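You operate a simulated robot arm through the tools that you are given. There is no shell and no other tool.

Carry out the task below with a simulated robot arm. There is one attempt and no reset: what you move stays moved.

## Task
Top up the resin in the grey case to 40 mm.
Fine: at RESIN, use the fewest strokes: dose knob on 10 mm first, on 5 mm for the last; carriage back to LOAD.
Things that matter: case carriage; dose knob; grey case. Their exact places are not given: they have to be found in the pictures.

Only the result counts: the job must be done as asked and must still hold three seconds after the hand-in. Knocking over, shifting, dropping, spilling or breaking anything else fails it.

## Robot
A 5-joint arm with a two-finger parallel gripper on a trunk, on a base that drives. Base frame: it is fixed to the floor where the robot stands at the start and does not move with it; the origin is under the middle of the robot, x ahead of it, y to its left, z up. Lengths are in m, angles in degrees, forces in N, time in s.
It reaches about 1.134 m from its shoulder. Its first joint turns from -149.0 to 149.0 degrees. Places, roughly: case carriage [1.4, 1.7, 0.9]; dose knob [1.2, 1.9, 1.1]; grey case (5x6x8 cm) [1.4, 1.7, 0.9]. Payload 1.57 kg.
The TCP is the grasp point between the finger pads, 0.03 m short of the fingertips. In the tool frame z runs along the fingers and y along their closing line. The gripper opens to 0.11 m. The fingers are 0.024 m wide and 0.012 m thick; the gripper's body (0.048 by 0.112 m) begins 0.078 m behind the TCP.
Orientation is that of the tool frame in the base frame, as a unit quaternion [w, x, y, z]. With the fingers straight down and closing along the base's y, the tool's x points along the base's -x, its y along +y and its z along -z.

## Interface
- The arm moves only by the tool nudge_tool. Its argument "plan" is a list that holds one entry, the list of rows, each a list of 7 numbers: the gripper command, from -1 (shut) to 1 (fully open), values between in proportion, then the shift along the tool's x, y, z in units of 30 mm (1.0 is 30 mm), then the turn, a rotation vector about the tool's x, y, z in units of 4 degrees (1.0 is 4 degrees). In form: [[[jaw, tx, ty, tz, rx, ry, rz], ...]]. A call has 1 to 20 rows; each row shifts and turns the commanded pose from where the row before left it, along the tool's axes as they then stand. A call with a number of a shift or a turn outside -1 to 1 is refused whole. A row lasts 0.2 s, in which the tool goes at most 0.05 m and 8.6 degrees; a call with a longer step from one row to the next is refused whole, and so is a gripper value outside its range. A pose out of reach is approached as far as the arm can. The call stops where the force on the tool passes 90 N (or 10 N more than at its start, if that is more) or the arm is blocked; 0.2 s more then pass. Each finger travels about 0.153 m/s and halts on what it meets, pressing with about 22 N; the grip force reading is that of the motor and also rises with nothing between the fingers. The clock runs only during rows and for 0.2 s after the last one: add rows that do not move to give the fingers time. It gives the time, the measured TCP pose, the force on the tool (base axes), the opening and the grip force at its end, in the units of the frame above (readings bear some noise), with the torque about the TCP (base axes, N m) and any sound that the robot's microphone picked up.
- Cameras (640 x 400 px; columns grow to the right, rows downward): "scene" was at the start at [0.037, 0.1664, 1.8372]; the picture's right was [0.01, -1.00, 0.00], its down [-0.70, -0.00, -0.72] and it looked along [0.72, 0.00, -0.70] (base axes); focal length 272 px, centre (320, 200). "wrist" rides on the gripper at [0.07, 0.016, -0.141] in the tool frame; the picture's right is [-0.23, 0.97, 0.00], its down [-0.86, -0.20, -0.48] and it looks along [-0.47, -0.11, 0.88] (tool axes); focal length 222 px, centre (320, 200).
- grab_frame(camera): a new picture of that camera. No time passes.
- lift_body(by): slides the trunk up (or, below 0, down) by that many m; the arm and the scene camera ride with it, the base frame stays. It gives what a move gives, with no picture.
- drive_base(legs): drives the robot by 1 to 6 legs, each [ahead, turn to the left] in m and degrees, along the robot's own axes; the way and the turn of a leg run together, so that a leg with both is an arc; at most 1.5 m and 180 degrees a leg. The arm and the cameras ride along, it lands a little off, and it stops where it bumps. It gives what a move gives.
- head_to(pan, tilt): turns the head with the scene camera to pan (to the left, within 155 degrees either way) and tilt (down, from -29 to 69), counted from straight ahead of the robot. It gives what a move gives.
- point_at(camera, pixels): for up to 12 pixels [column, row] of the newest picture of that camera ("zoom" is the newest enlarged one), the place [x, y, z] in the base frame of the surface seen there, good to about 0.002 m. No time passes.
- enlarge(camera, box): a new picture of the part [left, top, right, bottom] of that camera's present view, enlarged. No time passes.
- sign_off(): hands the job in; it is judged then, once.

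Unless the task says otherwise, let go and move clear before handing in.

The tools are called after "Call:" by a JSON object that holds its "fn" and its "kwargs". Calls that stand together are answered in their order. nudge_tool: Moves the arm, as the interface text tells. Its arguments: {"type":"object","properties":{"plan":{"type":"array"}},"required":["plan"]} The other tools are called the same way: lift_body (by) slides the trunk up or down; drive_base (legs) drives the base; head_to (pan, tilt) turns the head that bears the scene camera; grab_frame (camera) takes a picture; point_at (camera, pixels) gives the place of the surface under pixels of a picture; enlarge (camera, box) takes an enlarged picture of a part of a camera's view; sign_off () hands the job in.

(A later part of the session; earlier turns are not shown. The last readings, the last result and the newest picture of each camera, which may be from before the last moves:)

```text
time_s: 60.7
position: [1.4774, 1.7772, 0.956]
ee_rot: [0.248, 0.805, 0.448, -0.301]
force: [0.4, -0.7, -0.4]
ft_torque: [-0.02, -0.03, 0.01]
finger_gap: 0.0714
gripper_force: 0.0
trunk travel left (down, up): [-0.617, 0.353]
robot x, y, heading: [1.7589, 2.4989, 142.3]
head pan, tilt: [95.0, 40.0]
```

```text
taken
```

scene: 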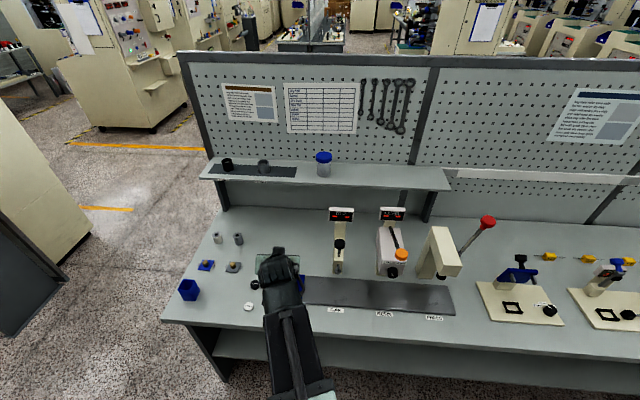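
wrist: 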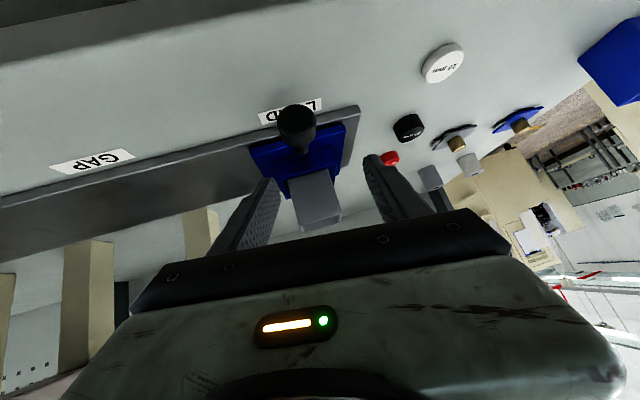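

The puck is far clear (s≈-0.23 vs. fingers to -0.14), and the TCP is laterally right over the handle (s -0.0915, n 2.309). I'll lower the last 56 mm.

Call:
{"fn": "lift_body", "kwargs": {"by": -0.056}}

Call:
{"fn": "grab_frame", "kwargs": {"camera": "wrist"}}

```text
time_s: 61.7
position: [1.4765, 1.7777, 0.9005]
ee_rot: [0.249, 0.804, 0.449, -0.3]
force: [0.3, 0.0, 0.9]
ft_torque: [0.01, 0.02, 0.04]
finger_gap: 0.0717
gripper_force: 0.1
trunk travel left (down, up): [-0.561, 0.409]
robot x, y, heading: [1.7589, 2.5019, 142.5]
head pan, tilt: [95.0, 40.0]
```

```text
taken
```

wrist: 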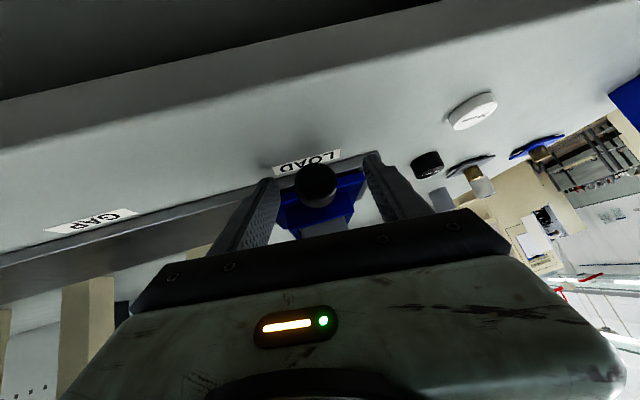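

The knob sits between the fingers at (316,186) with no force. I'll close the gripper on it.

Call:
{"fn": "nudge_tool", "kwargs": {"plan": [[[-1, 0, 0, 0, 0, 0, 0], [-1, 0, 0, 0, 0, 0, 0], [-1, 0, 0, 0, 0, 0, 0]]]}}

Call:
{"fn": "grab_frame", "kwargs": {"camera": "wrist"}}

```text
time_s: 62.5
position: [1.4751, 1.7779, 0.8994]
ee_rot: [0.249, 0.805, 0.449, -0.299]
force: [-15.3, 10.7, -6.1]
ft_torque: [0.1, 0.08, -0.79]
finger_gap: 0.0331
gripper_force: 41.2
trunk travel left (down, up): [-0.561, 0.409]
robot x, y, heading: [1.7583, 2.5, 142.2]
head pan, tilt: [95.0, 40.0]
```

```text
taken
```

wrist: 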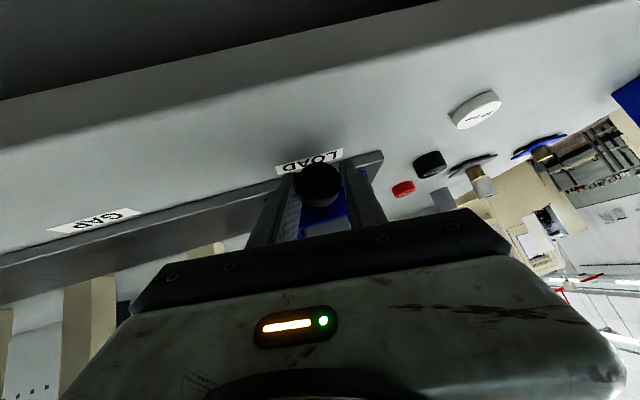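

Gripped (33 mm, 41 N). Now I slide the carriage along the rail toward RESIN, rotating the tool about the base axis as it goes; first 0.137 m gently.

Call:
{"fn": "nudge_tool", "kwargs": {"plan": [[[-1, 0, -0.446, -0.09, 0.172, -0.035, 0], [-1, 0, -0.447, -0.085, 0.172, -0.033, 0], [-1, 0, -0.448, -0.079, 0.172, -0.031, 0], [-1, 0, -0.449, -0.074, 0.173, -0.029, 0], [-1, 0, -0.45, -0.069, 0.173, -0.027, 0], [-1, 0, -0.45, -0.063, 0.175, -0.025, 0], [-1, 0, -0.451, -0.058, 0.177, -0.023, 0], [-1, 0, -0.452, -0.052, 0.178, -0.021, 0], [-1, 0, -0.452, -0.046, 0.18, -0.018, 0], [-1, 0, -0.453, -0.04, 0.18, -0.016, 0]]]}}

Call:
{"fn": "grab_frame", "kwargs": {"camera": "scene"}}

```text
time_s: 64.7
position: [1.3672, 1.8609, 0.9009]
ee_rot: [0.202, 0.816, 0.427, -0.333]
force: [16.0, 22.4, -13.2]
ft_torque: [0.22, -0.51, -0.49]
finger_gap: 0.0326
gripper_force: 40.6
trunk travel left (down, up): [-0.561, 0.409]
robot x, y, heading: [1.7586, 2.4996, 142.1]
head pan, tilt: [95.0, 40.0]
```

```text
taken
```

scene: 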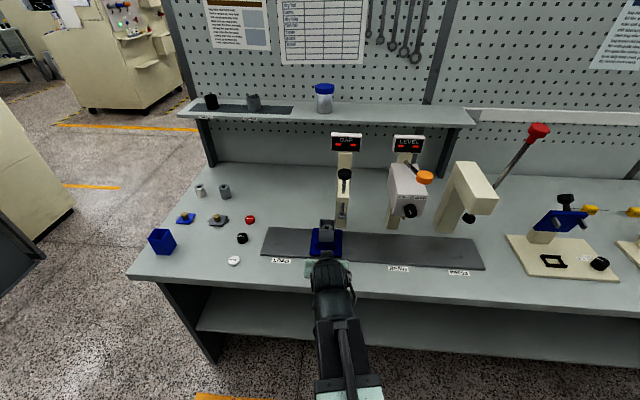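

The carriage followed (now s=0.047, just before GAP), with a ~28 N outward reaction. I'll ease outward slightly and carry on toward RESIN, stopping a little short.

Call:
{"fn": "nudge_tool", "kwargs": {"plan": [[[-1, 0.07, -0.453, -0.105, 0.181, -0.014, 0], [-1, 0, -0.454, -0.029, 0.181, -0.012, 0], [-1, 0, -0.455, -0.023, 0.182, -0.009, 0], [-1, 0, -0.455, -0.017, 0.182, -0.007, 0], [-1, 0, -0.455, -0.011, 0.183, -0.004, 0], [-1, 0, -0.455, -0.006, 0.183, -0.002, 0], [-1, 0, -0.455, 0, 0.183, 0, 0], [-1, 0, -0.455, 0.006, 0.183, 0.002, 0], [-1, 0, -0.455, 0.012, 0.183, 0.005, 0], [-1, 0, -0.455, 0.018, 0.182, 0.007, 0], [-1, 0, -0.454, 0.024, 0.182, 0.009, 0], [-1, 0, -0.454, 0.03, 0.182, 0.012, 0], [-1, 0, -0.453, 0.036, 0.181, 0.014, 0], [-1, 0, -0.453, 0.042, 0.181, 0.016, 0]]]}}

Call:
{"fn": "grab_frame", "kwargs": {"camera": "scene"}}

Call:
{"fn": "enlarge", "kwargs": {"camera": "scene", "box": [320, 120, 480, 290]}}

```text
time_s: 67.7
position: [1.2152, 1.9767, 0.9019]
ee_rot: [0.129, 0.831, 0.396, -0.369]
force: [9.3, 13.4, -9.2]
ft_torque: [-0.16, -0.13, 0.8]
finger_gap: 0.0321
gripper_force: 40.2
trunk travel left (down, up): [-0.561, 0.409]
robot x, y, heading: [1.7594, 2.5017, 142.5]
head pan, tilt: [95.0, 40.0]
```

```text
taken
```

scene: 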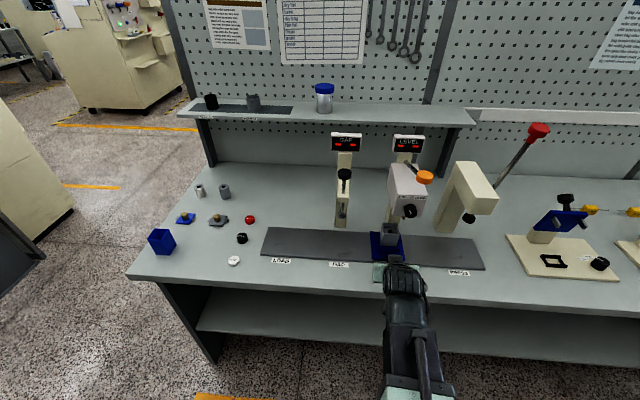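

```text
2.35 times, centred on (400, 205) of scene
```

zoom: 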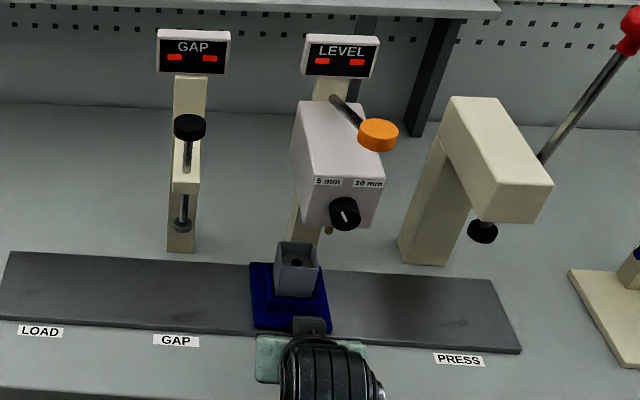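

s=0.238 now; the LEVEL display still shows dashes and the case is a little left of the nozzle. I'll advance 20 mm more and check the display.

Call:
{"fn": "nudge_tool", "kwargs": {"plan": [[[-1, 0, -0.33, 0.033, 0.133, 0.013, 0], [-1, 0, -0.33, 0.036, 0.133, 0.014, 0], [-1, 0, 0, 0, 0, 0, 0]]]}}

Call:
{"fn": "enlarge", "kwargs": {"camera": "scene", "box": [340, 120, 480, 290]}}

```text
time_s: 68.5
position: [1.1986, 1.9891, 0.9012]
ee_rot: [0.12, 0.833, 0.392, -0.372]
force: [8.1, 18.3, -14.8]
ft_torque: [0.19, 0.05, 0.45]
finger_gap: 0.0321
gripper_force: 41.2
trunk travel left (down, up): [-0.561, 0.409]
robot x, y, heading: [1.7575, 2.5038, 142.4]
head pan, tilt: [95.0, 40.0]
```

```text
2.35 times, centred on (410, 205) of scene
```

zoom: 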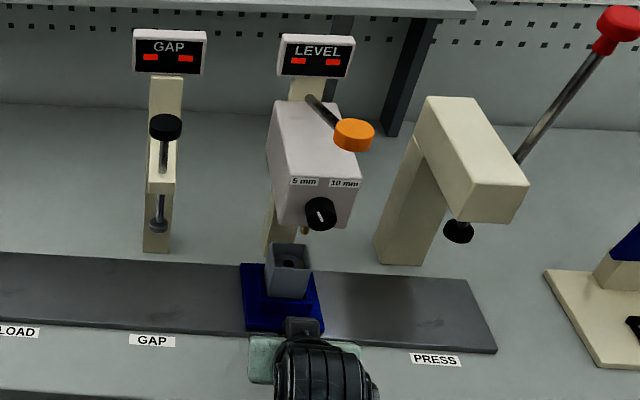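

s=0.2587, still dashes. I'll go on 5 mm and look again.

Call:
{"fn": "nudge_tool", "kwargs": {"plan": [[[-1, 0, -0.2, 0.022, 0.08, 0.008, 0], [-1, 0, 0, 0, 0, 0, 0]]]}}

Call:
{"fn": "enlarge", "kwargs": {"camera": "scene", "box": [340, 120, 480, 290]}}

```text
time_s: 69.1
position: [1.1939, 1.9936, 0.8992]
ee_rot: [0.12, 0.832, 0.392, -0.373]
force: [5.7, 17.6, -12.6]
ft_torque: [0.39, -0.11, 0.5]
finger_gap: 0.0324
gripper_force: 40.8
trunk travel left (down, up): [-0.561, 0.409]
robot x, y, heading: [1.7591, 2.5063, 142.2]
head pan, tilt: [95.0, 40.0]
```

```text
2.35 times, centred on (410, 205) of scene
```

zoom: 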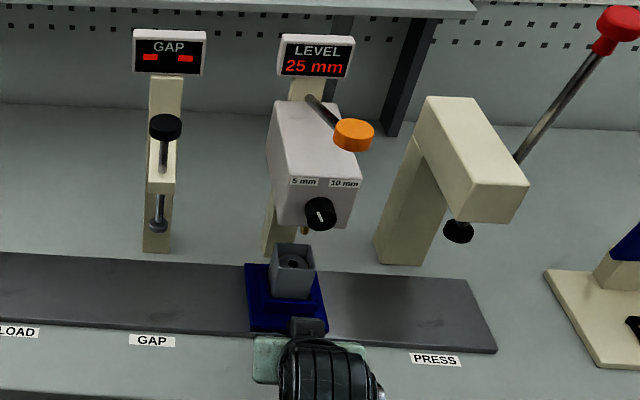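

The LEVEL display now reads 25 mm, so 15 mm is needed: one 10 mm stroke, then one 5 mm stroke. I'll move 4 mm deeper into the station, then release the handle.

Call:
{"fn": "nudge_tool", "kwargs": {"plan": [[[-1, 0, -0.15, 0.016, 0.06, 0.006, 0], [-1, 0, 0, 0, 0, 0, 0]]]}}

Call:
{"fn": "nudge_tool", "kwargs": {"plan": [[[0.2, 0, 0, 0, 0, 0, 0], [0.2, 0, 0, 0, 0, 0, 0], [0.2, 0, 0, 0, 0, 0, 0]]]}}

Call:
{"fn": "grab_frame", "kwargs": {"camera": "wrist"}}

Call:
{"fn": "enlarge", "kwargs": {"camera": "scene", "box": [340, 120, 480, 290]}}

```text
time_s: 69.7
position: [1.1909, 1.9941, 0.9014]
ee_rot: [0.117, 0.833, 0.391, -0.373]
force: [14.2, 15.1, -13.8]
ft_torque: [-0.01, -0.1, 0.75]
finger_gap: 0.0324
gripper_force: 41.0
trunk travel left (down, up): [-0.561, 0.409]
robot x, y, heading: [1.7621, 2.5038, 142.5]
head pan, tilt: [95.0, 40.0]
```

```text
time_s: 70.5
position: [1.1896, 1.9929, 0.9012]
ee_rot: [0.118, 0.833, 0.39, -0.375]
force: [-0.1, 0.2, 0.4]
ft_torque: [0.0, 0.0, 0.01]
finger_gap: 0.0661
gripper_force: 0.0
trunk travel left (down, up): [-0.561, 0.409]
robot x, y, heading: [1.7614, 2.5022, 142.4]
head pan, tilt: [95.0, 40.0]
```

```text
taken
```

wrist: 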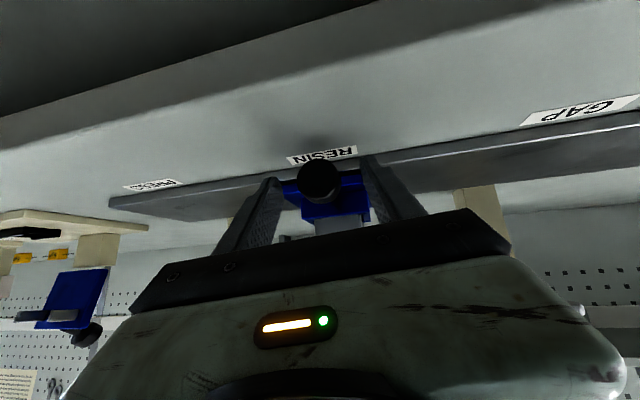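

```text
2.35 times, centred on (410, 205) of scene
```

zoom: 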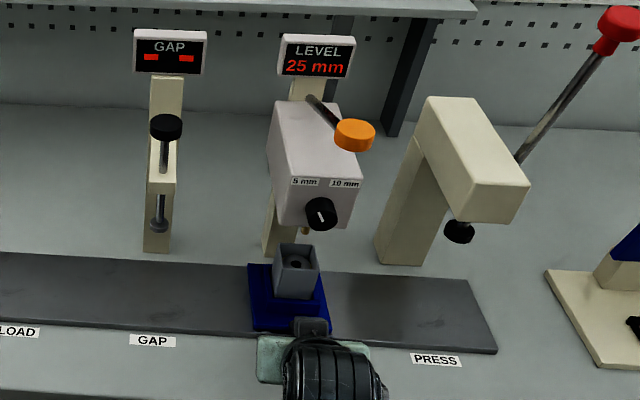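

Handle is released and LEVEL still reads 25 mm. Next I raise the hand clear, retract it to tool-down close to the body, then shift the base ahead and away from the bench so the tool can lie level in front of the dose knob.

Call:
{"fn": "lift_body", "kwargs": {"by": 0.1}}

Call:
{"fn": "nudge_tool", "kwargs": {"plan": [[[0.2, 0.3, 0, -0.3, 0, 0, 0.65], [0.2, 0, 0, 0, 0, 0, 0.65], [0.2, 0, 0, 0, 0, 0, 0.65], [0.2, 0.276, 0, -0.276, 0, 0.94, 0], [0.2, 0.311, 0, -0.273, 0, 0.94, 0], [0.2, 0.346, 0, -0.265, 0, 0.94, 0], [0.2, 0.379, 0, -0.253, 0, 0.94, 0], [0.2, 0.41, 0, -0.236, 0, 0.94, 0], [0.2, 0.438, 0, -0.215, 0, 0.94, 0], [0.2, 0.463, 0, -0.191, 0, 0.94, 0], [0.2, 0.486, 0, -0.164, 0, 0.94, 0], [0.2, 0.504, 0, -0.134, 0, 0.94, 0], [0.2, 0.519, 0, -0.102, 0, 0.94, 0], [0.2, 0.529, 0, -0.069, 0, 0.94, 0], [0.2, 0.518, 0, -0.033, 0, 0.91, 0]]]}}

Call:
{"fn": "head_to", "kwargs": {"pan": -70, "tilt": 50}}

Call:
{"fn": "grab_frame", "kwargs": {"camera": "scene"}}

```text
time_s: 71.8
position: [1.1914, 1.9937, 1.001]
ee_rot: [0.117, 0.833, 0.39, -0.375]
force: [-0.9, -0.2, 0.0]
ft_torque: [0.02, 0.01, 0.0]
finger_gap: 0.0659
gripper_force: 0.0
trunk travel left (down, up): [-0.661, 0.309]
robot x, y, heading: [1.7587, 2.5007, 142.3]
head pan, tilt: [95.0, 40.0]
```

```text
time_s: 75.0
position: [1.3282, 2.1224, 0.9278]
ee_rot: [0.005, 0.932, 0.361, -0.009]
force: [0.2, 0.5, 0.3]
ft_torque: [0.0, 0.02, 0.03]
finger_gap: 0.066
gripper_force: 0.0
out of reach, approached as far as the arm can: row 4, 5, 6, 7, 8, 9, 10, 11, 12, 13
trunk travel left (down, up): [-0.661, 0.309]
robot x, y, heading: [1.7621, 2.5004, 142.2]
head pan, tilt: [95.0, 40.0]
```

```text
time_s: 77.5
position: [1.3282, 2.121, 0.9275]
ee_rot: [0.005, 0.932, 0.363, -0.009]
force: [-0.3, 0.3, 0.3]
ft_torque: [0.02, 0.0, -0.04]
finger_gap: 0.0659
gripper_force: 0.1
trunk travel left (down, up): [-0.661, 0.309]
robot x, y, heading: [1.7589, 2.5027, 142.0]
head pan, tilt: [-70.0, 50.0]
```

```text
taken
```

scene: 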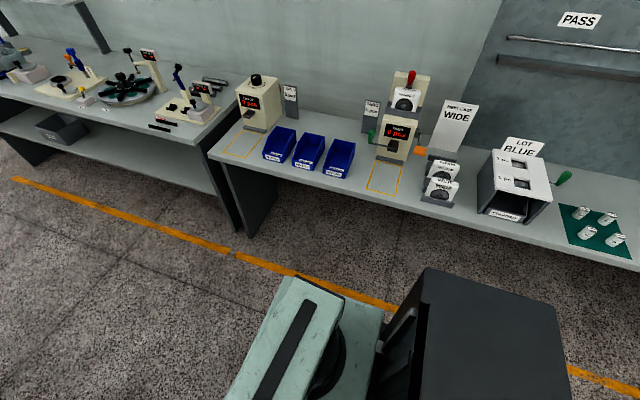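

The hand is tucked (TCP n≈2.49, clear of the bench). I'll measure the wall bench edge and the robot's own body corner to judge the room behind me.

Call:
{"fn": "point_at", "kwargs": {"camera": "scene", "pixels": [[300, 195], [430, 215], [560, 250], [430, 270], [555, 310], [280, 280], [345, 295], [240, 230]]}}

```text
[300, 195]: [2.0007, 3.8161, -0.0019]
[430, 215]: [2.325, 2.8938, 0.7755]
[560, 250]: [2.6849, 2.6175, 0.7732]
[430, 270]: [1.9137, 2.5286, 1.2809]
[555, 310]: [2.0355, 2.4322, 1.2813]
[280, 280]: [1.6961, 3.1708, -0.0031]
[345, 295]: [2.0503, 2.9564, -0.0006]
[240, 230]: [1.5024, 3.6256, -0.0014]
```

The wall bench edge lies at n≈3.71, about 0.65 m from my centre, so shifting 0.12 m away from the near bench is safe. I'll turn right 40°, go 0.19 m, turn back.

Call:
{"fn": "drive_base", "kwargs": {"legs": [[0, -40], [0.19, 0], [0, 40]]}}

Call:
{"fn": "head_to", "kwargs": {"pan": 92, "tilt": 38}}

Call:
{"fn": "grab_frame", "kwargs": {"camera": "scene"}}

```text
time_s: 82.8
position: [1.2874, 2.3074, 0.9283]
ee_rot: [0.004, 0.932, 0.362, -0.01]
force: [0.6, 0.1, -0.5]
ft_torque: [-0.03, -0.02, -0.01]
finger_gap: 0.0657
gripper_force: 0.2
trunk travel left (down, up): [-0.661, 0.309]
robot x, y, heading: [1.7109, 2.6766, 141.7]
head pan, tilt: [-70.0, 50.0]
```

```text
time_s: 85.3
position: [1.2867, 2.3069, 0.9282]
ee_rot: [0.004, 0.932, 0.363, -0.009]
force: [-0.1, 0.2, 0.5]
ft_torque: [-0.04, 0.03, 0.04]
finger_gap: 0.0656
gripper_force: 0.2
trunk travel left (down, up): [-0.661, 0.309]
robot x, y, heading: [1.7067, 2.678, 141.8]
head pan, tilt: [92.0, 38.0]
```

```text
taken
```

scene: 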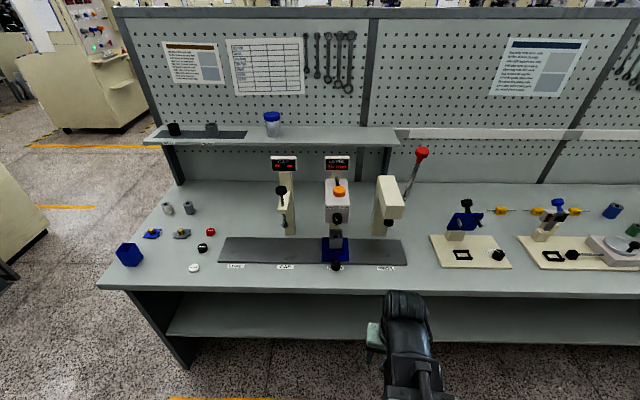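

I'm now at s≈0.272, exactly opposite the resin head, n≈3.164. I'll re-measure the dose knob and lever from here.

Call:
{"fn": "enlarge", "kwargs": {"camera": "scene", "box": [300, 150, 380, 280]}}

Call:
{"fn": "enlarge", "kwargs": {"camera": "scene", "box": [315, 175, 365, 230]}}

Call:
{"fn": "point_at", "kwargs": {"camera": "zoom", "pixels": [[305, 310], [285, 315], [325, 315], [305, 330], [305, 292], [300, 345], [320, 240], [260, 260], [320, 120], [320, 100], [330, 145], [390, 260]]}}

```text
3.08 times, centred on (340, 215) of scene
```

zoom: 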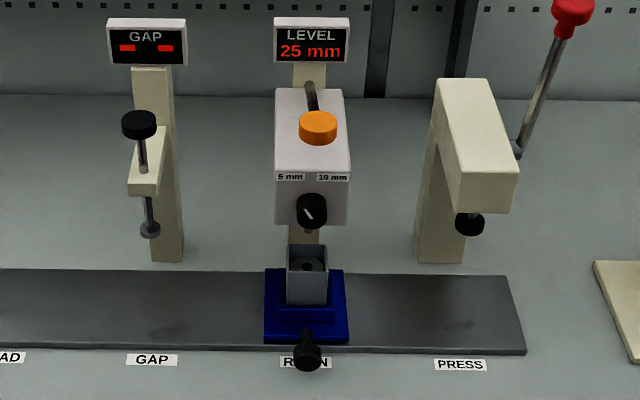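

```text
7.27 times, centred on (340, 202) of scene
```

zoom: 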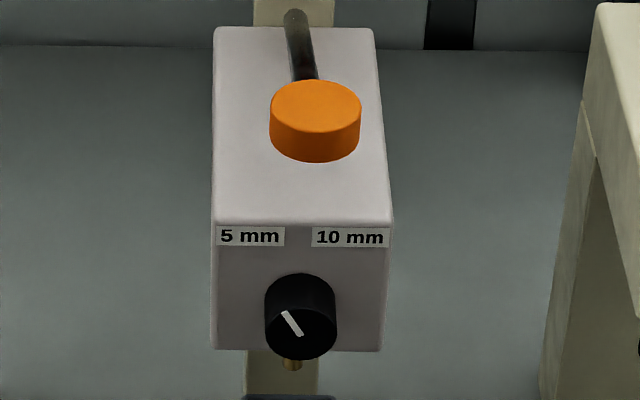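

```text
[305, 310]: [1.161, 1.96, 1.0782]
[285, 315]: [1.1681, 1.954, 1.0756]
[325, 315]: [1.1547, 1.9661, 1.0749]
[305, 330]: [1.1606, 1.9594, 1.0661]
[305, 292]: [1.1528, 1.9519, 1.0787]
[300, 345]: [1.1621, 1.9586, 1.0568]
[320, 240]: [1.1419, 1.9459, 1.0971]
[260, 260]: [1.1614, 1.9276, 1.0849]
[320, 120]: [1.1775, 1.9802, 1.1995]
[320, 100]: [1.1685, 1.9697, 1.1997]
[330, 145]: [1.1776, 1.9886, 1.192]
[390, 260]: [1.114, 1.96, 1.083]
```

Knob centre is s≈0.269, z≈1.063, face at n≈2.261, diameter ~32 mm, pointer ~30° left of up; the lever's orange knob is at s≈0.27, n≈2.28, top z 1.20. I'll lower the trunk a little, swing to face the head, and begin tilting the tool level.

Call:
{"fn": "lift_body", "kwargs": {"by": -0.05}}

Call:
{"fn": "nudge_tool", "kwargs": {"plan": [[[0.2, -0.12, 0.96, 0, 0, 0, -0.62], [0.2, -0.12, 0.96, 0, 0, 0, -0.62], [0.2, -0.12, 0.96, 0, 0, 0, -0.62], [0.2, -0.12, 0.96, 0, 0, 0, -0.62], [0.2, -0.534, 0, 0, 0, -0.9375, 0], [0.2, -0.531, 0, 0.035, 0, -0.9375, 0], [0.2, -0.523, 0, 0.069, 0, -0.9375, 0], [0.2, -0.51, 0, 0.101, 0, -0.9375, 0], [0.2, -0.494, 0, 0.132, 0, -0.9375, 0], [0.2, -0.474, 0, 0.161, 0, -0.9375, 0], [0.2, -0.45, 0, 0.186, 0, -0.9375, 0], [0.2, -0.423, 0, 0.208, 0, -0.9375, 0], [0.2, -0.393, 0, 0.227, 0, -0.9375, 0], [0.2, -0.361, 0, 0.241, 0, -0.9375, 0]]]}}

```text
time_s: 86.2
position: [1.2866, 2.3078, 0.877]
ee_rot: [0.004, 0.932, 0.363, -0.009]
force: [0.2, 0.2, -0.8]
ft_torque: [-0.02, 0.03, 0.03]
finger_gap: 0.0658
gripper_force: 0.1
trunk travel left (down, up): [-0.611, 0.359]
robot x, y, heading: [1.7085, 2.6745, 141.6]
head pan, tilt: [92.0, 38.0]
```

```text
time_s: 89.2
position: [1.2695, 2.0961, 0.9306]
ee_rot: [0.144, 0.847, 0.416, -0.298]
force: [0.2, 0.3, -0.1]
ft_torque: [0.02, 0.01, 0.02]
finger_gap: 0.066
gripper_force: 0.1
out of reach, approached as far as the arm can: row 7, 9, 10, 11, 12, 13, 14
trunk travel left (down, up): [-0.611, 0.359]
robot x, y, heading: [1.7092, 2.6752, 141.7]
head pan, tilt: [92.0, 38.0]
```

Tilt is 38.6° at s=0.2675, n=2.436. I'll complete the tilt to level.

Call:
{"fn": "nudge_tool", "kwargs": {"plan": [[[0.2, -0.328, 0, 0.251, -0.1, -0.918, -0.1], [0.2, -0.293, 0, 0.257, 0, -0.918, 0], [0.2, -0.258, 0, 0.258, 0, -0.918, 0], [0.2, -0.2235, 0, 0.255, 0, -0.918, 0], [0.2, -0.189, 0, 0.247, 0, -0.918, 0], [0.2, -0.157, 0, 0.235, 0, -0.918, 0], [0.2, -0.126, 0, 0.218, 0, -0.918, 0], [0.2, -0.098, 0, 0.198, 0, -0.918, 0], [0.2, -0.072, 0, 0.174, 0, -0.918, 0], [0.2, -0.05, 0, 0.147, 0, -0.918, 0], [0.2, -0.031, 0, 0.117, 0, -0.918, 0], [0.2, -0.017, 0, 0.086, 0, -0.918, 0], [0.2, -0.007, 0, 0.052, 0, -0.918, 0], [0.2, 0, 0, 0.018, 0, -0.918, 0]]]}}

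Call:
{"fn": "grab_frame", "kwargs": {"camera": "wrist"}}

Call:
{"fn": "grab_frame", "kwargs": {"camera": "scene"}}

```text
time_s: 92.2
position: [1.2095, 2.0233, 1.1033]
ee_rot: [0.304, 0.65, 0.321, -0.618]
force: [0.6, -0.1, -0.6]
ft_torque: [0.04, 0.01, 0.01]
finger_gap: 0.0663
gripper_force: 0.1
out of reach, approached as far as the arm can: row 1, 2, 3, 4, 5, 6, 7, 8, 9, 10, 11, 12, 13, 14
trunk travel left (down, up): [-0.611, 0.359]
robot x, y, heading: [1.7075, 2.6769, 141.7]
head pan, tilt: [92.0, 38.0]
```

```text
taken
```

wrist: 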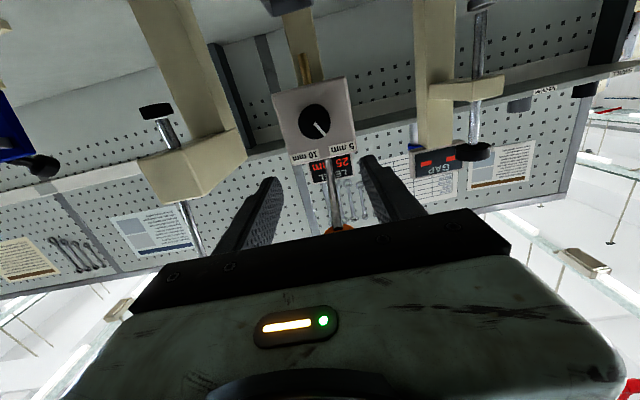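

```text
taken
```

scene: 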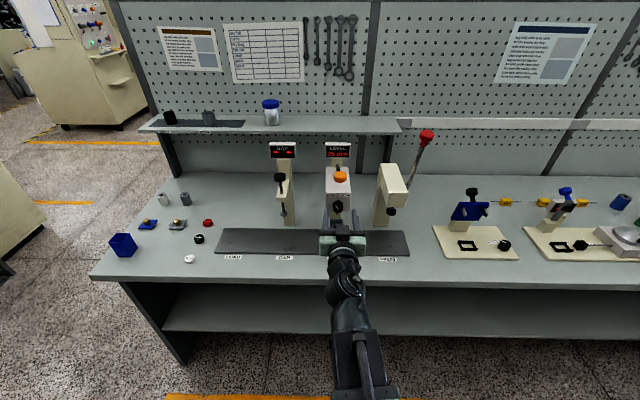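

The tool is level (87°) and aimed squarely at the panel; the wrist picture shows the knob at (316,122) with the pointer toward 5 mm. I'll finish the last 3° and lower to the knob's height.

Call:
{"fn": "nudge_tool", "kwargs": {"plan": [[[0.2, 0, 0.07, 0, 0, -0.72, 0], [0.2, 0, 0, 0, 0, 0, 0]]]}}

Call:
{"fn": "lift_body", "kwargs": {"by": -0.042}}

Call:
{"fn": "grab_frame", "kwargs": {"camera": "wrist"}}

Call:
{"fn": "enlarge", "kwargs": {"camera": "wrist", "box": [260, 80, 400, 240]}}

Call:
{"fn": "point_at", "kwargs": {"camera": "wrist", "pixels": [[316, 140], [310, 135], [325, 150], [300, 140], [330, 140]]}}

```text
time_s: 92.8
position: [1.2097, 2.0224, 1.1096]
ee_rot: [0.306, 0.643, 0.315, -0.627]
force: [0.3, -0.1, 0.0]
ft_torque: [0.02, 0.02, 0.0]
finger_gap: 0.0661
gripper_force: 0.1
out of reach, approached as far as the arm can: row 1
trunk travel left (down, up): [-0.611, 0.359]
robot x, y, heading: [1.7111, 2.6778, 141.6]
head pan, tilt: [92.0, 38.0]
```

```text
time_s: 93.6
position: [1.2108, 2.0234, 1.0674]
ee_rot: [0.307, 0.643, 0.316, -0.627]
force: [0.0, 0.2, -0.5]
ft_torque: [0.0, 0.0, -0.01]
finger_gap: 0.0661
gripper_force: 0.0
trunk travel left (down, up): [-0.569, 0.401]
robot x, y, heading: [1.7043, 2.6757, 141.6]
head pan, tilt: [92.0, 38.0]
```

```text
taken
```

wrist: 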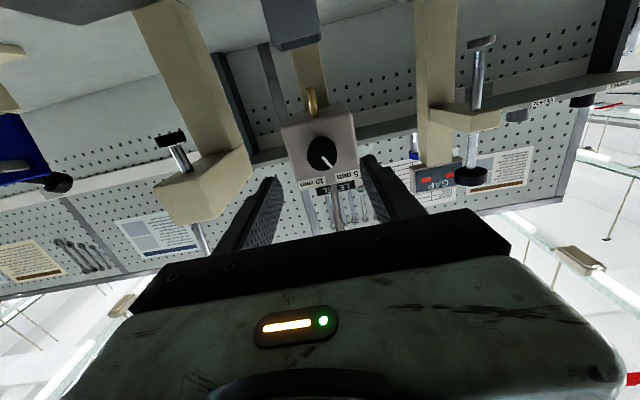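

```text
2.50 times, centred on (330, 160) of wrist
```

zoom: 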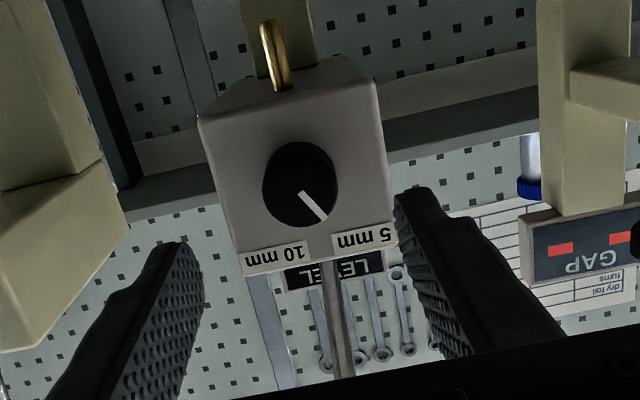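

```text
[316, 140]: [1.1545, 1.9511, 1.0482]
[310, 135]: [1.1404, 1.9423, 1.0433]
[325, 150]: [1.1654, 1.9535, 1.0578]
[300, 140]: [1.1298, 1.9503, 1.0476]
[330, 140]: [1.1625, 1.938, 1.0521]
```

I'll measure the knob's rim from this closer view.

Call:
{"fn": "point_at", "kwargs": {"camera": "zoom", "pixels": [[300, 185], [272, 185], [328, 185], [300, 150], [300, 220], [285, 220], [215, 200], [385, 230]]}}

```text
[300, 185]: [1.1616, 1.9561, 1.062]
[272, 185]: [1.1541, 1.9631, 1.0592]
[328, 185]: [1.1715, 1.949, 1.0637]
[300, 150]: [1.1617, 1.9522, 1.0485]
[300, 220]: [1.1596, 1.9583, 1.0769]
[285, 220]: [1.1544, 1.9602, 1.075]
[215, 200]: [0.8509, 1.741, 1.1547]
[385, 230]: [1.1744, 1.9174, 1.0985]
```

Knob centre s≈0.2675, z≈1.0627. I'll drop 4.5 mm and advance 69 mm so the fingers straddle the knob, stopping 6 mm short of the panel.

Call:
{"fn": "lift_body", "kwargs": {"by": -0.0045}}

Call:
{"fn": "nudge_tool", "kwargs": {"plan": [[[0.2, 0, 0.02, 0.57, 0, 0, 0], [0.2, 0, 0.02, 0.57, 0, 0, 0], [0.2, 0, 0.02, 0.57, 0, 0, 0], [0.2, 0, 0.017, 0.57, 0, 0, 0], [0.2, 0, 0, 0, 0, 0, 0]]]}}

Call:
{"fn": "grab_frame", "kwargs": {"camera": "wrist"}}

Call:
{"fn": "enlarge", "kwargs": {"camera": "wrist", "box": [240, 120, 400, 240]}}

```text
time_s: 94.2
position: [1.21, 2.0232, 1.0621]
ee_rot: [0.306, 0.643, 0.315, -0.627]
force: [0.1, 0.1, -0.2]
ft_torque: [0.03, 0.01, 0.0]
finger_gap: 0.0657
gripper_force: 0.1
trunk travel left (down, up): [-0.564, 0.406]
robot x, y, heading: [1.7128, 2.6756, 141.9]
head pan, tilt: [92.0, 38.0]
```

```text
time_s: 95.4
position: [1.1698, 1.9687, 1.0623]
ee_rot: [0.305, 0.644, 0.316, -0.626]
force: [0.1, 0.5, -0.5]
ft_torque: [0.01, 0.05, -0.03]
finger_gap: 0.0657
gripper_force: 0.1
trunk travel left (down, up): [-0.564, 0.406]
robot x, y, heading: [1.7072, 2.6763, 141.7]
head pan, tilt: [92.0, 38.0]
```

```text
taken
```

wrist: 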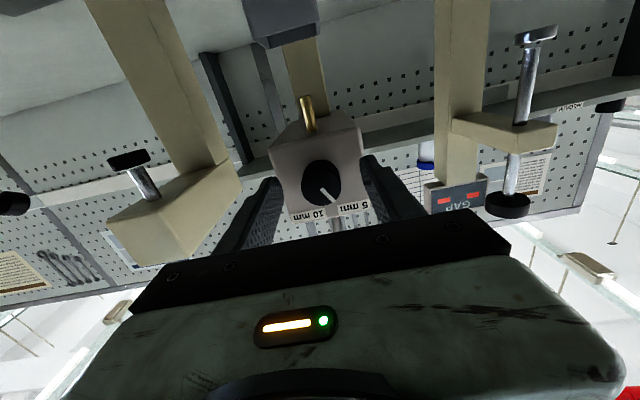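

```text
3.33 times, centred on (320, 180) of wrist
```

zoom: 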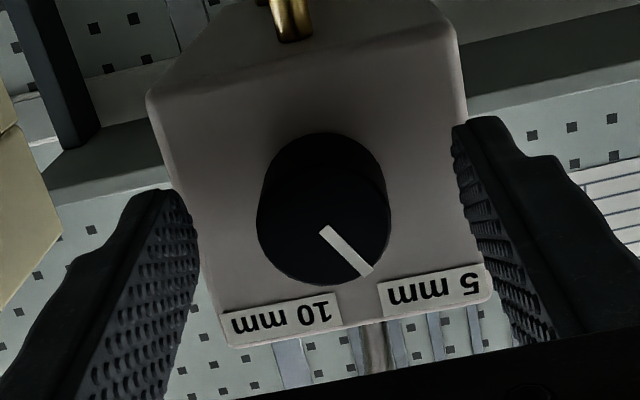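

The fingers straddle the knob (n=2.274, s=0.269). I'll close on it.

Call:
{"fn": "nudge_tool", "kwargs": {"plan": [[[-1, 0, 0, 0, 0, 0, 0], [-1, 0, 0, 0, 0, 0, 0], [-1, 0, 0, 0, 0, 0, 0]]]}}

Call:
{"fn": "enlarge", "kwargs": {"camera": "wrist", "box": [240, 120, 400, 240]}}

```text
time_s: 96.2
position: [1.1707, 1.969, 1.0619]
ee_rot: [0.306, 0.644, 0.317, -0.625]
force: [-1.1, -1.2, 2.6]
ft_torque: [-0.07, 0.04, 0.48]
finger_gap: 0.0316
gripper_force: 40.5
trunk travel left (down, up): [-0.564, 0.406]
robot x, y, heading: [1.7098, 2.6764, 141.7]
head pan, tilt: [92.0, 38.0]
```

```text
3.33 times, centred on (320, 180) of wrist
```

zoom: 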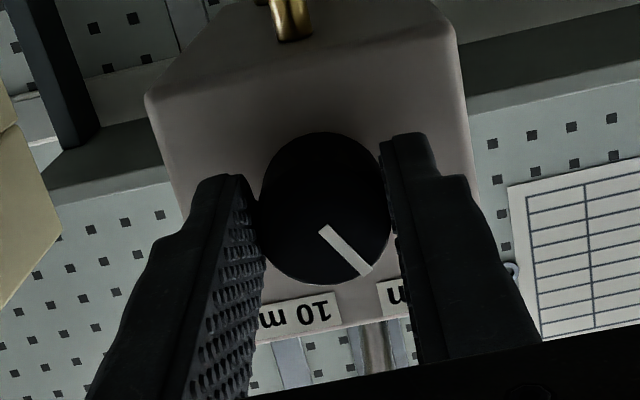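

Gripped at 31.6 mm. I'll turn clockwise 48° (positive about the tool's z) and look.

Call:
{"fn": "nudge_tool", "kwargs": {"plan": [[[-1, 0, 0, 0, 0, 0, 1], [-1, 0, 0, 0, 0, 0, 1], [-1, 0, 0, 0, 0, 0, 1], [-1, 0, 0, 0, 0, 0, 1], [-1, 0, 0, 0, 0, 0, 1], [-1, 0, 0, 0, 0, 0, 1], [-1, 0, 0, 0, 0, 0, 1], [-1, 0, 0, 0, 0, 0, 1], [-1, 0, 0, 0, 0, 0, 1], [-1, 0, 0, 0, 0, 0, 1], [-1, 0, 0, 0, 0, 0, 1], [-1, 0, 0, 0, 0, 0, 1]]]}}

Call:
{"fn": "grab_frame", "kwargs": {"camera": "wrist"}}

Call:
{"fn": "enlarge", "kwargs": {"camera": "wrist", "box": [240, 120, 400, 240]}}

Call:
{"fn": "enlarge", "kwargs": {"camera": "scene", "box": [310, 130, 370, 240]}}

```text
time_s: 98.8
position: [1.1724, 1.9679, 1.0635]
ee_rot: [0.534, 0.717, 0.028, -0.448]
force: [5.6, -12.9, 17.5]
ft_torque: [-0.58, 0.47, 0.98]
finger_gap: 0.0317
gripper_force: 39.8
trunk travel left (down, up): [-0.564, 0.406]
robot x, y, heading: [1.7118, 2.6731, 141.8]
head pan, tilt: [92.0, 38.0]
```

```text
taken
```

wrist: 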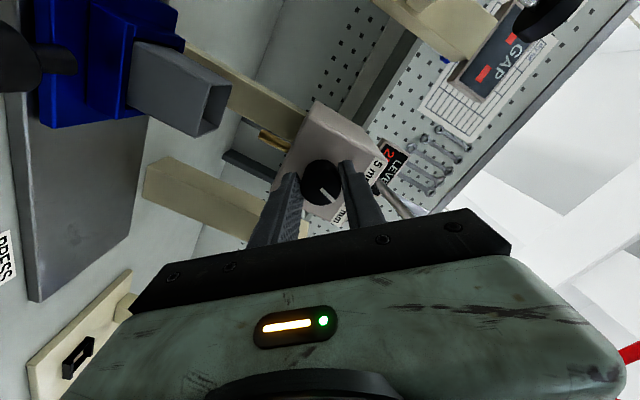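

```text
3.33 times, centred on (320, 180) of wrist
```

zoom: 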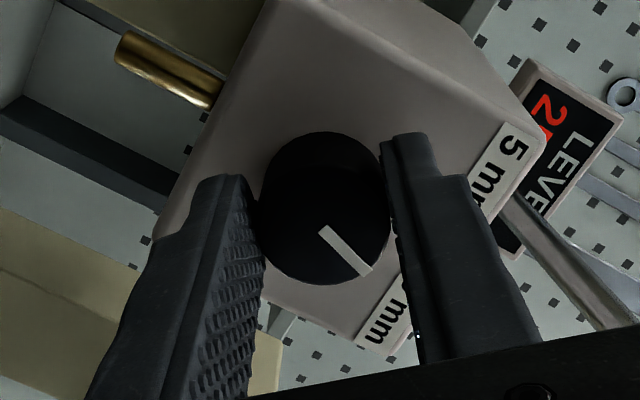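

```text
3.64 times, centred on (340, 185) of scene
```

zoom: 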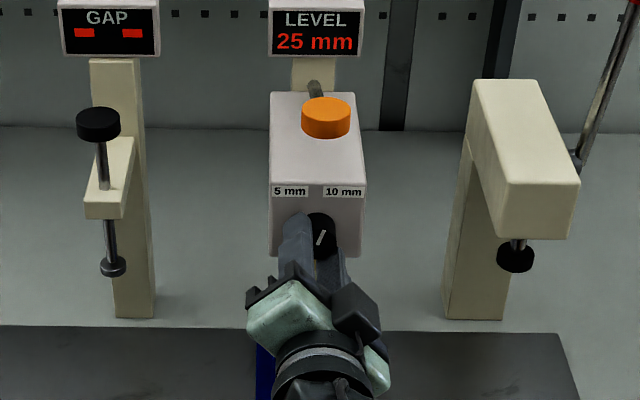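

The knob follows; the pointer now stands ~15° right of up. I'll turn another 16° to bring it symmetric, onto 10 mm.

Call:
{"fn": "nudge_tool", "kwargs": {"plan": [[[-1, 0, 0, 0, 0, 0, 0.8], [-1, 0, 0, 0, 0, 0, 0.8], [-1, 0, 0, 0, 0, 0, 0.8], [-1, 0, 0, 0, 0, 0, 0.8], [-1, 0, 0, 0, 0, 0, 0.8], [-1, 0, 0, 0, 0, 0, 0]]]}}

Call:
{"fn": "enlarge", "kwargs": {"camera": "wrist", "box": [240, 120, 400, 240]}}

Call:
{"fn": "enlarge", "kwargs": {"camera": "scene", "box": [310, 130, 370, 240]}}

```text
time_s: 100.2
position: [1.1723, 1.967, 1.0627]
ee_rot: [0.593, 0.713, -0.071, -0.367]
force: [11.2, -16.4, 19.8]
ft_torque: [-0.44, 0.84, 0.79]
finger_gap: 0.0317
gripper_force: 40.1
trunk travel left (down, up): [-0.564, 0.406]
robot x, y, heading: [1.7102, 2.6752, 141.6]
head pan, tilt: [92.0, 38.0]
```

```text
3.33 times, centred on (320, 180) of wrist
```

zoom: 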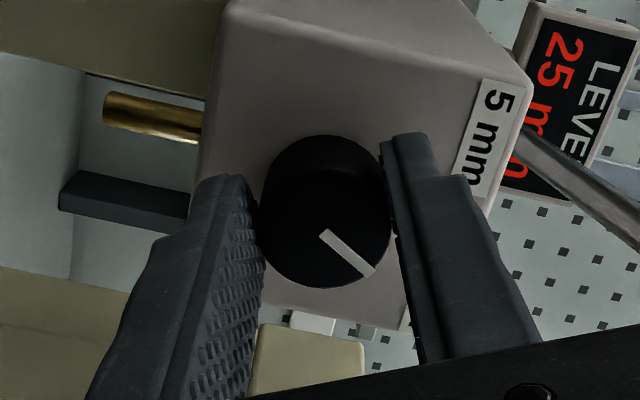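

```text
3.64 times, centred on (340, 185) of scene
```

zoom: 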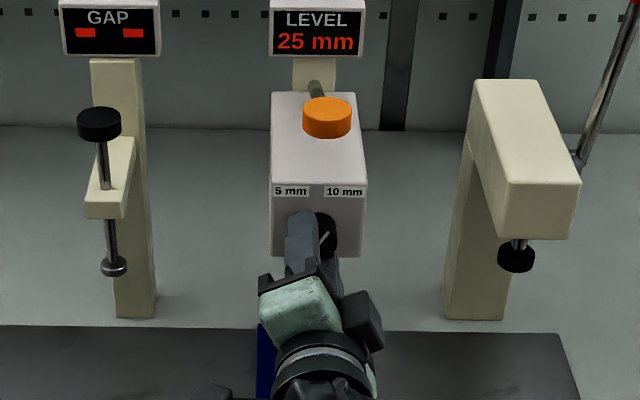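

The pointer leans right about 35° now. I'll release and check it unobstructed.

Call:
{"fn": "nudge_tool", "kwargs": {"plan": [[[0.2, 0, 0, 0, 0, 0, 0], [0.2, 0, 0, 0, 0, 0, 0], [0.2, 0, 0, 0, 0, 0, 0], [0.2, 0, 0, -0.7, 0, 0, 0], [0.2, 0, 0, -0.7, 0, 0, 0], [0.2, 0, 0, -0.7, 0, 0, 0]]]}}

Call:
{"fn": "grab_frame", "kwargs": {"camera": "wrist"}}

Call:
{"fn": "enlarge", "kwargs": {"camera": "wrist", "box": [240, 80, 400, 220]}}

Call:
{"fn": "enlarge", "kwargs": {"camera": "scene", "box": [310, 130, 370, 240]}}

```text
time_s: 101.6
position: [1.2074, 2.0205, 1.0625]
ee_rot: [0.592, 0.712, -0.073, -0.37]
force: [0.6, -0.9, 0.9]
ft_torque: [-0.03, 0.0, -0.05]
finger_gap: 0.0658
gripper_force: 0.1
trunk travel left (down, up): [-0.564, 0.406]
robot x, y, heading: [1.7115, 2.6739, 141.7]
head pan, tilt: [92.0, 38.0]
```

```text
taken
```

wrist: 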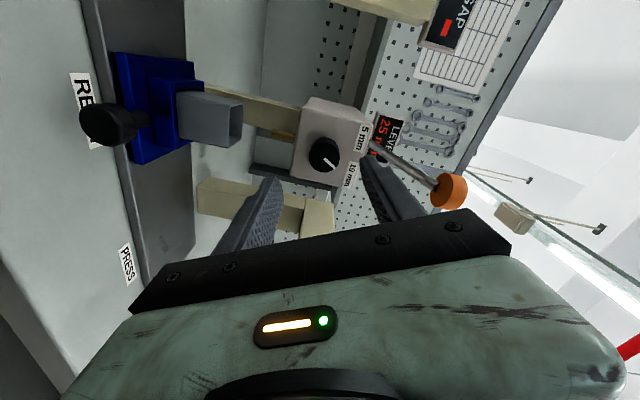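

```text
2.86 times, centred on (320, 150) of wrist
```

zoom: 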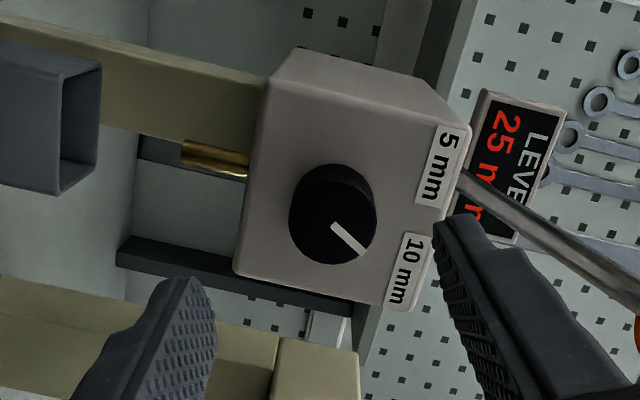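

```text
3.64 times, centred on (340, 185) of scene
```

zoom: 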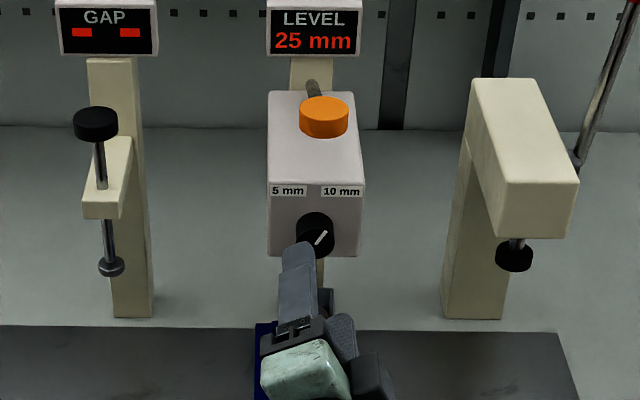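

The pointer now aims at the 10 mm label. I'll check its angle closely before stroking the lever.

Call:
{"fn": "enlarge", "kwargs": {"camera": "scene", "box": [325, 175, 355, 205]}}

Call:
{"fn": "point_at", "kwargs": {"camera": "zoom", "pixels": [[280, 275], [320, 230], [310, 210], [250, 260], [345, 260], [200, 110], [390, 115]]}}

```text
13.33 times, centred on (340, 190) of scene
```

zoom: 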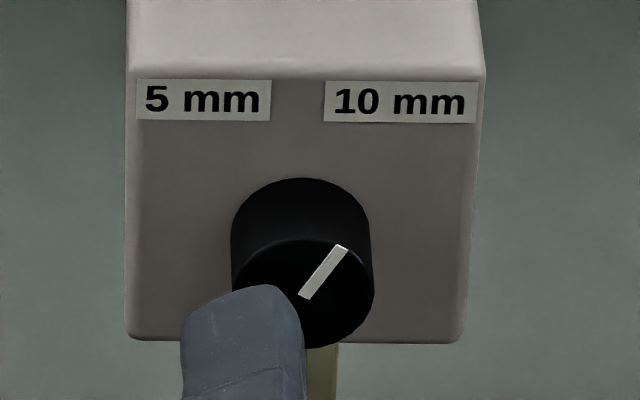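

```text
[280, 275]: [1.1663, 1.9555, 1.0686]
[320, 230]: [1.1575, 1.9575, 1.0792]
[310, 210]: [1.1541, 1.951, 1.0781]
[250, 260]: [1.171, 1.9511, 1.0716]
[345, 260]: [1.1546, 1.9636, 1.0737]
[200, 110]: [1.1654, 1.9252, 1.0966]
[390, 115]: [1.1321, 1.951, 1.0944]
```

Pointer geometry gives ~31° right versus ~28° left before: it is on 10 mm. Now I close the fingers, spin back level, back off a little, and rise above the orange lever knob.

Call:
{"fn": "nudge_tool", "kwargs": {"plan": [[[-1, 0, 0, -0.5, 0, 0, -1], [-1, 0, 0, 0, 0, 0, -1], [-1, 0, 0, 0, 0, 0, -1], [-1, 0, 0, 0, 0, 0, -1], [-1, 0, 0, 0, 0, 0, -1], [-1, 0, 0, 0, 0, 0, -1], [-1, 0, 0, 0, 0, 0, -1], [-1, 0, 0, 0, 0, 0, -1], [-1, 0, 0, 0, 0, 0, -1], [-1, 0, 0, 0, 0, 0, -1], [-1, 0, 0, 0, 0, 0, -1], [-1, 0, 0, 0, 0, 0, -1], [-1, 0, 0, 0, 0, 0, -1], [-1, 0, 0, 0, 0, 0, -1], [-1, 0, 0, 0, 0, 0, -1], [-1, 0, 0, 0, 0, 0, -1]]]}}

Call:
{"fn": "lift_body", "kwargs": {"by": 0.178}}

Call:
{"fn": "grab_frame", "kwargs": {"camera": "wrist"}}

Call:
{"fn": "grab_frame", "kwargs": {"camera": "scene"}}

```text
time_s: 105.0
position: [1.2165, 2.0302, 1.0627]
ee_rot: [0.305, 0.644, 0.316, -0.627]
force: [0.5, 0.1, 0.4]
ft_torque: [-0.02, -0.01, 0.0]
finger_gap: 0.0
gripper_force: 21.6
trunk travel left (down, up): [-0.564, 0.406]
robot x, y, heading: [1.7131, 2.6764, 141.9]
head pan, tilt: [92.0, 38.0]
```

```text
time_s: 107.0
position: [1.2164, 2.0296, 1.2408]
ee_rot: [0.307, 0.643, 0.317, -0.626]
force: [1.0, 0.3, -0.7]
ft_torque: [-0.01, -0.04, -0.01]
finger_gap: 0.0001
gripper_force: 21.0
trunk travel left (down, up): [-0.742, 0.228]
robot x, y, heading: [1.7104, 2.6715, 141.7]
head pan, tilt: [92.0, 38.0]
```

```text
taken
```

wrist: 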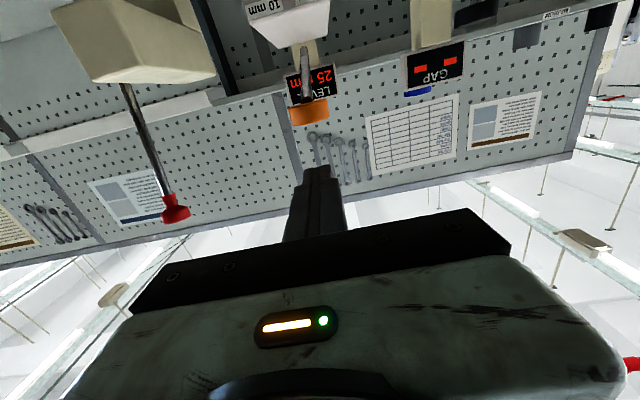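

```text
taken
```

scene: 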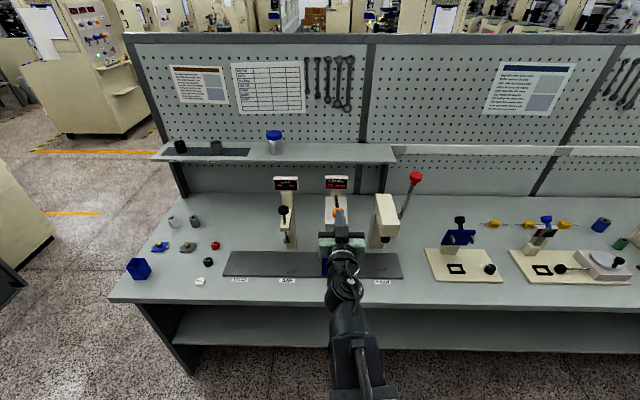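

The closed fingers are at z 1.241, in front of and above the orange knob. I'll advance 66 mm over it, then lower until contact.

Call:
{"fn": "nudge_tool", "kwargs": {"plan": [[[-1, 0, 0, 0.55, 0, 0, 0], [-1, 0, 0, 0.55, 0, 0, 0], [-1, 0, 0, 0.55, 0, 0, 0], [-1, 0, 0, 0.55, 0, 0, 0]]]}}

Call:
{"fn": "lift_body", "kwargs": {"by": -0.035}}

Call:
{"fn": "enlarge", "kwargs": {"camera": "scene", "box": [300, 150, 400, 260]}}

Call:
{"fn": "grab_frame", "kwargs": {"camera": "wrist"}}

```text
time_s: 108.0
position: [1.1764, 1.9776, 1.239]
ee_rot: [0.306, 0.644, 0.316, -0.626]
force: [0.2, 0.1, -0.9]
ft_torque: [-0.05, 0.01, -0.01]
finger_gap: 0.0
gripper_force: 21.8
trunk travel left (down, up): [-0.742, 0.228]
robot x, y, heading: [1.7113, 2.6778, 142.0]
head pan, tilt: [92.0, 38.0]
```

```text
time_s: 108.8
position: [1.1771, 1.979, 1.2048]
ee_rot: [0.306, 0.644, 0.316, -0.626]
force: [-0.6, 0.1, 1.7]
ft_torque: [-0.04, 0.0, -0.02]
finger_gap: 0.0002
gripper_force: 21.7
trunk travel left (down, up): [-0.707, 0.263]
robot x, y, heading: [1.7114, 2.6757, 141.8]
head pan, tilt: [92.0, 38.0]
```

```text
3.64 times, centred on (350, 205) of scene
```

zoom: 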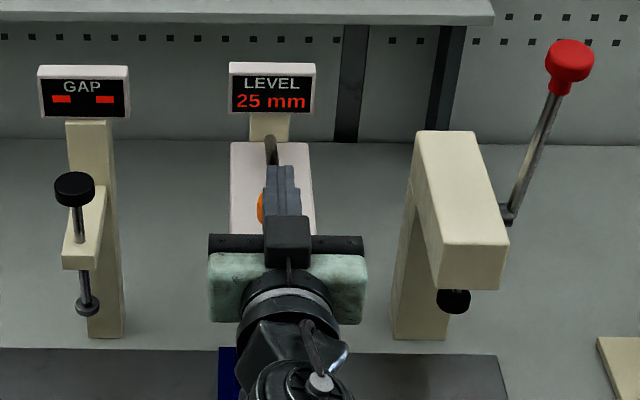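

```text
taken
```

wrist: 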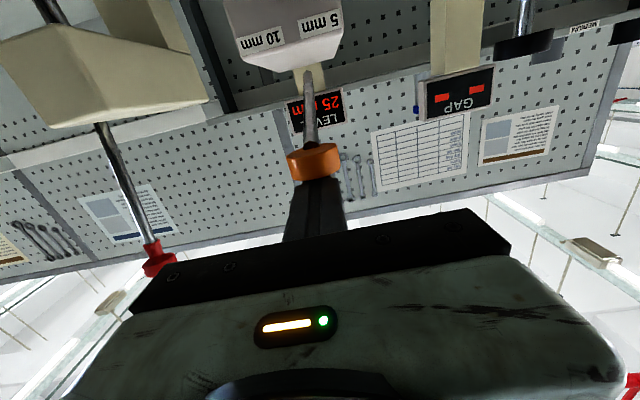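

Contact is just made (1.7 N at z 1.205) and fingers rest on the orange knob. I'll push down 55 mm in one go and check LEVEL.

Call:
{"fn": "lift_body", "kwargs": {"by": -0.055}}

Call:
{"fn": "enlarge", "kwargs": {"camera": "scene", "box": [300, 130, 400, 240]}}

Call:
{"fn": "grab_frame", "kwargs": {"camera": "wrist"}}

```text
time_s: 109.7
position: [1.1781, 1.9793, 1.1569]
ee_rot: [0.309, 0.64, 0.318, -0.627]
force: [-10.5, -3.2, 55.3]
ft_torque: [-0.76, 0.49, 0.67]
finger_gap: 0.0002
gripper_force: 20.8
trunk travel left (down, up): [-0.654, 0.316]
robot x, y, heading: [1.7105, 2.6749, 141.7]
head pan, tilt: [92.0, 38.0]
stopped: the force on the tool passed its limit at 97 N (the readings are from after the stop); the commanded pose is now the measured one
```

```text
3.64 times, centred on (350, 185) of scene
```

zoom: 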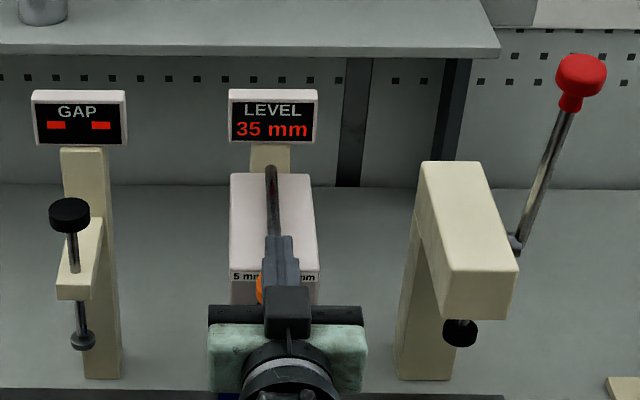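

```text
taken
```

wrist: 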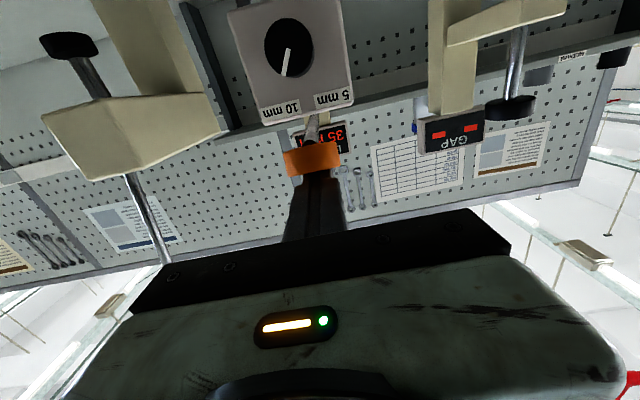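

LEVEL reads 35 mm: the 10 mm stroke is done. I'll raise the trunk and see whether the lever springs back.

Call:
{"fn": "lift_body", "kwargs": {"by": 0.09}}

Call:
{"fn": "enlarge", "kwargs": {"camera": "scene", "box": [300, 150, 400, 260]}}

Call:
{"fn": "grab_frame", "kwargs": {"camera": "wrist"}}

```text
time_s: 110.9
position: [1.1764, 1.9762, 1.2404]
ee_rot: [0.307, 0.643, 0.318, -0.626]
force: [-0.8, 0.1, -1.3]
ft_torque: [0.01, -0.02, 0.0]
finger_gap: 0.0
gripper_force: 20.8
trunk travel left (down, up): [-0.744, 0.226]
robot x, y, heading: [1.7119, 2.6741, 142.0]
head pan, tilt: [92.0, 38.0]
```

```text
3.64 times, centred on (350, 205) of scene
```

zoom: 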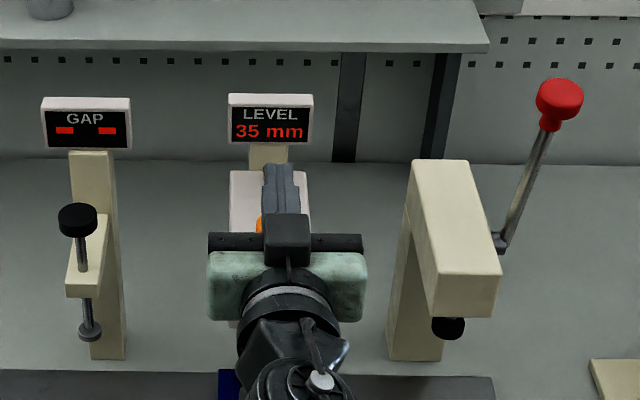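

```text
taken
```

wrist: 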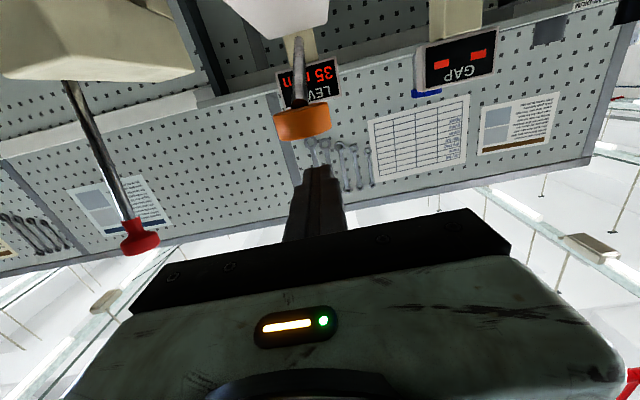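

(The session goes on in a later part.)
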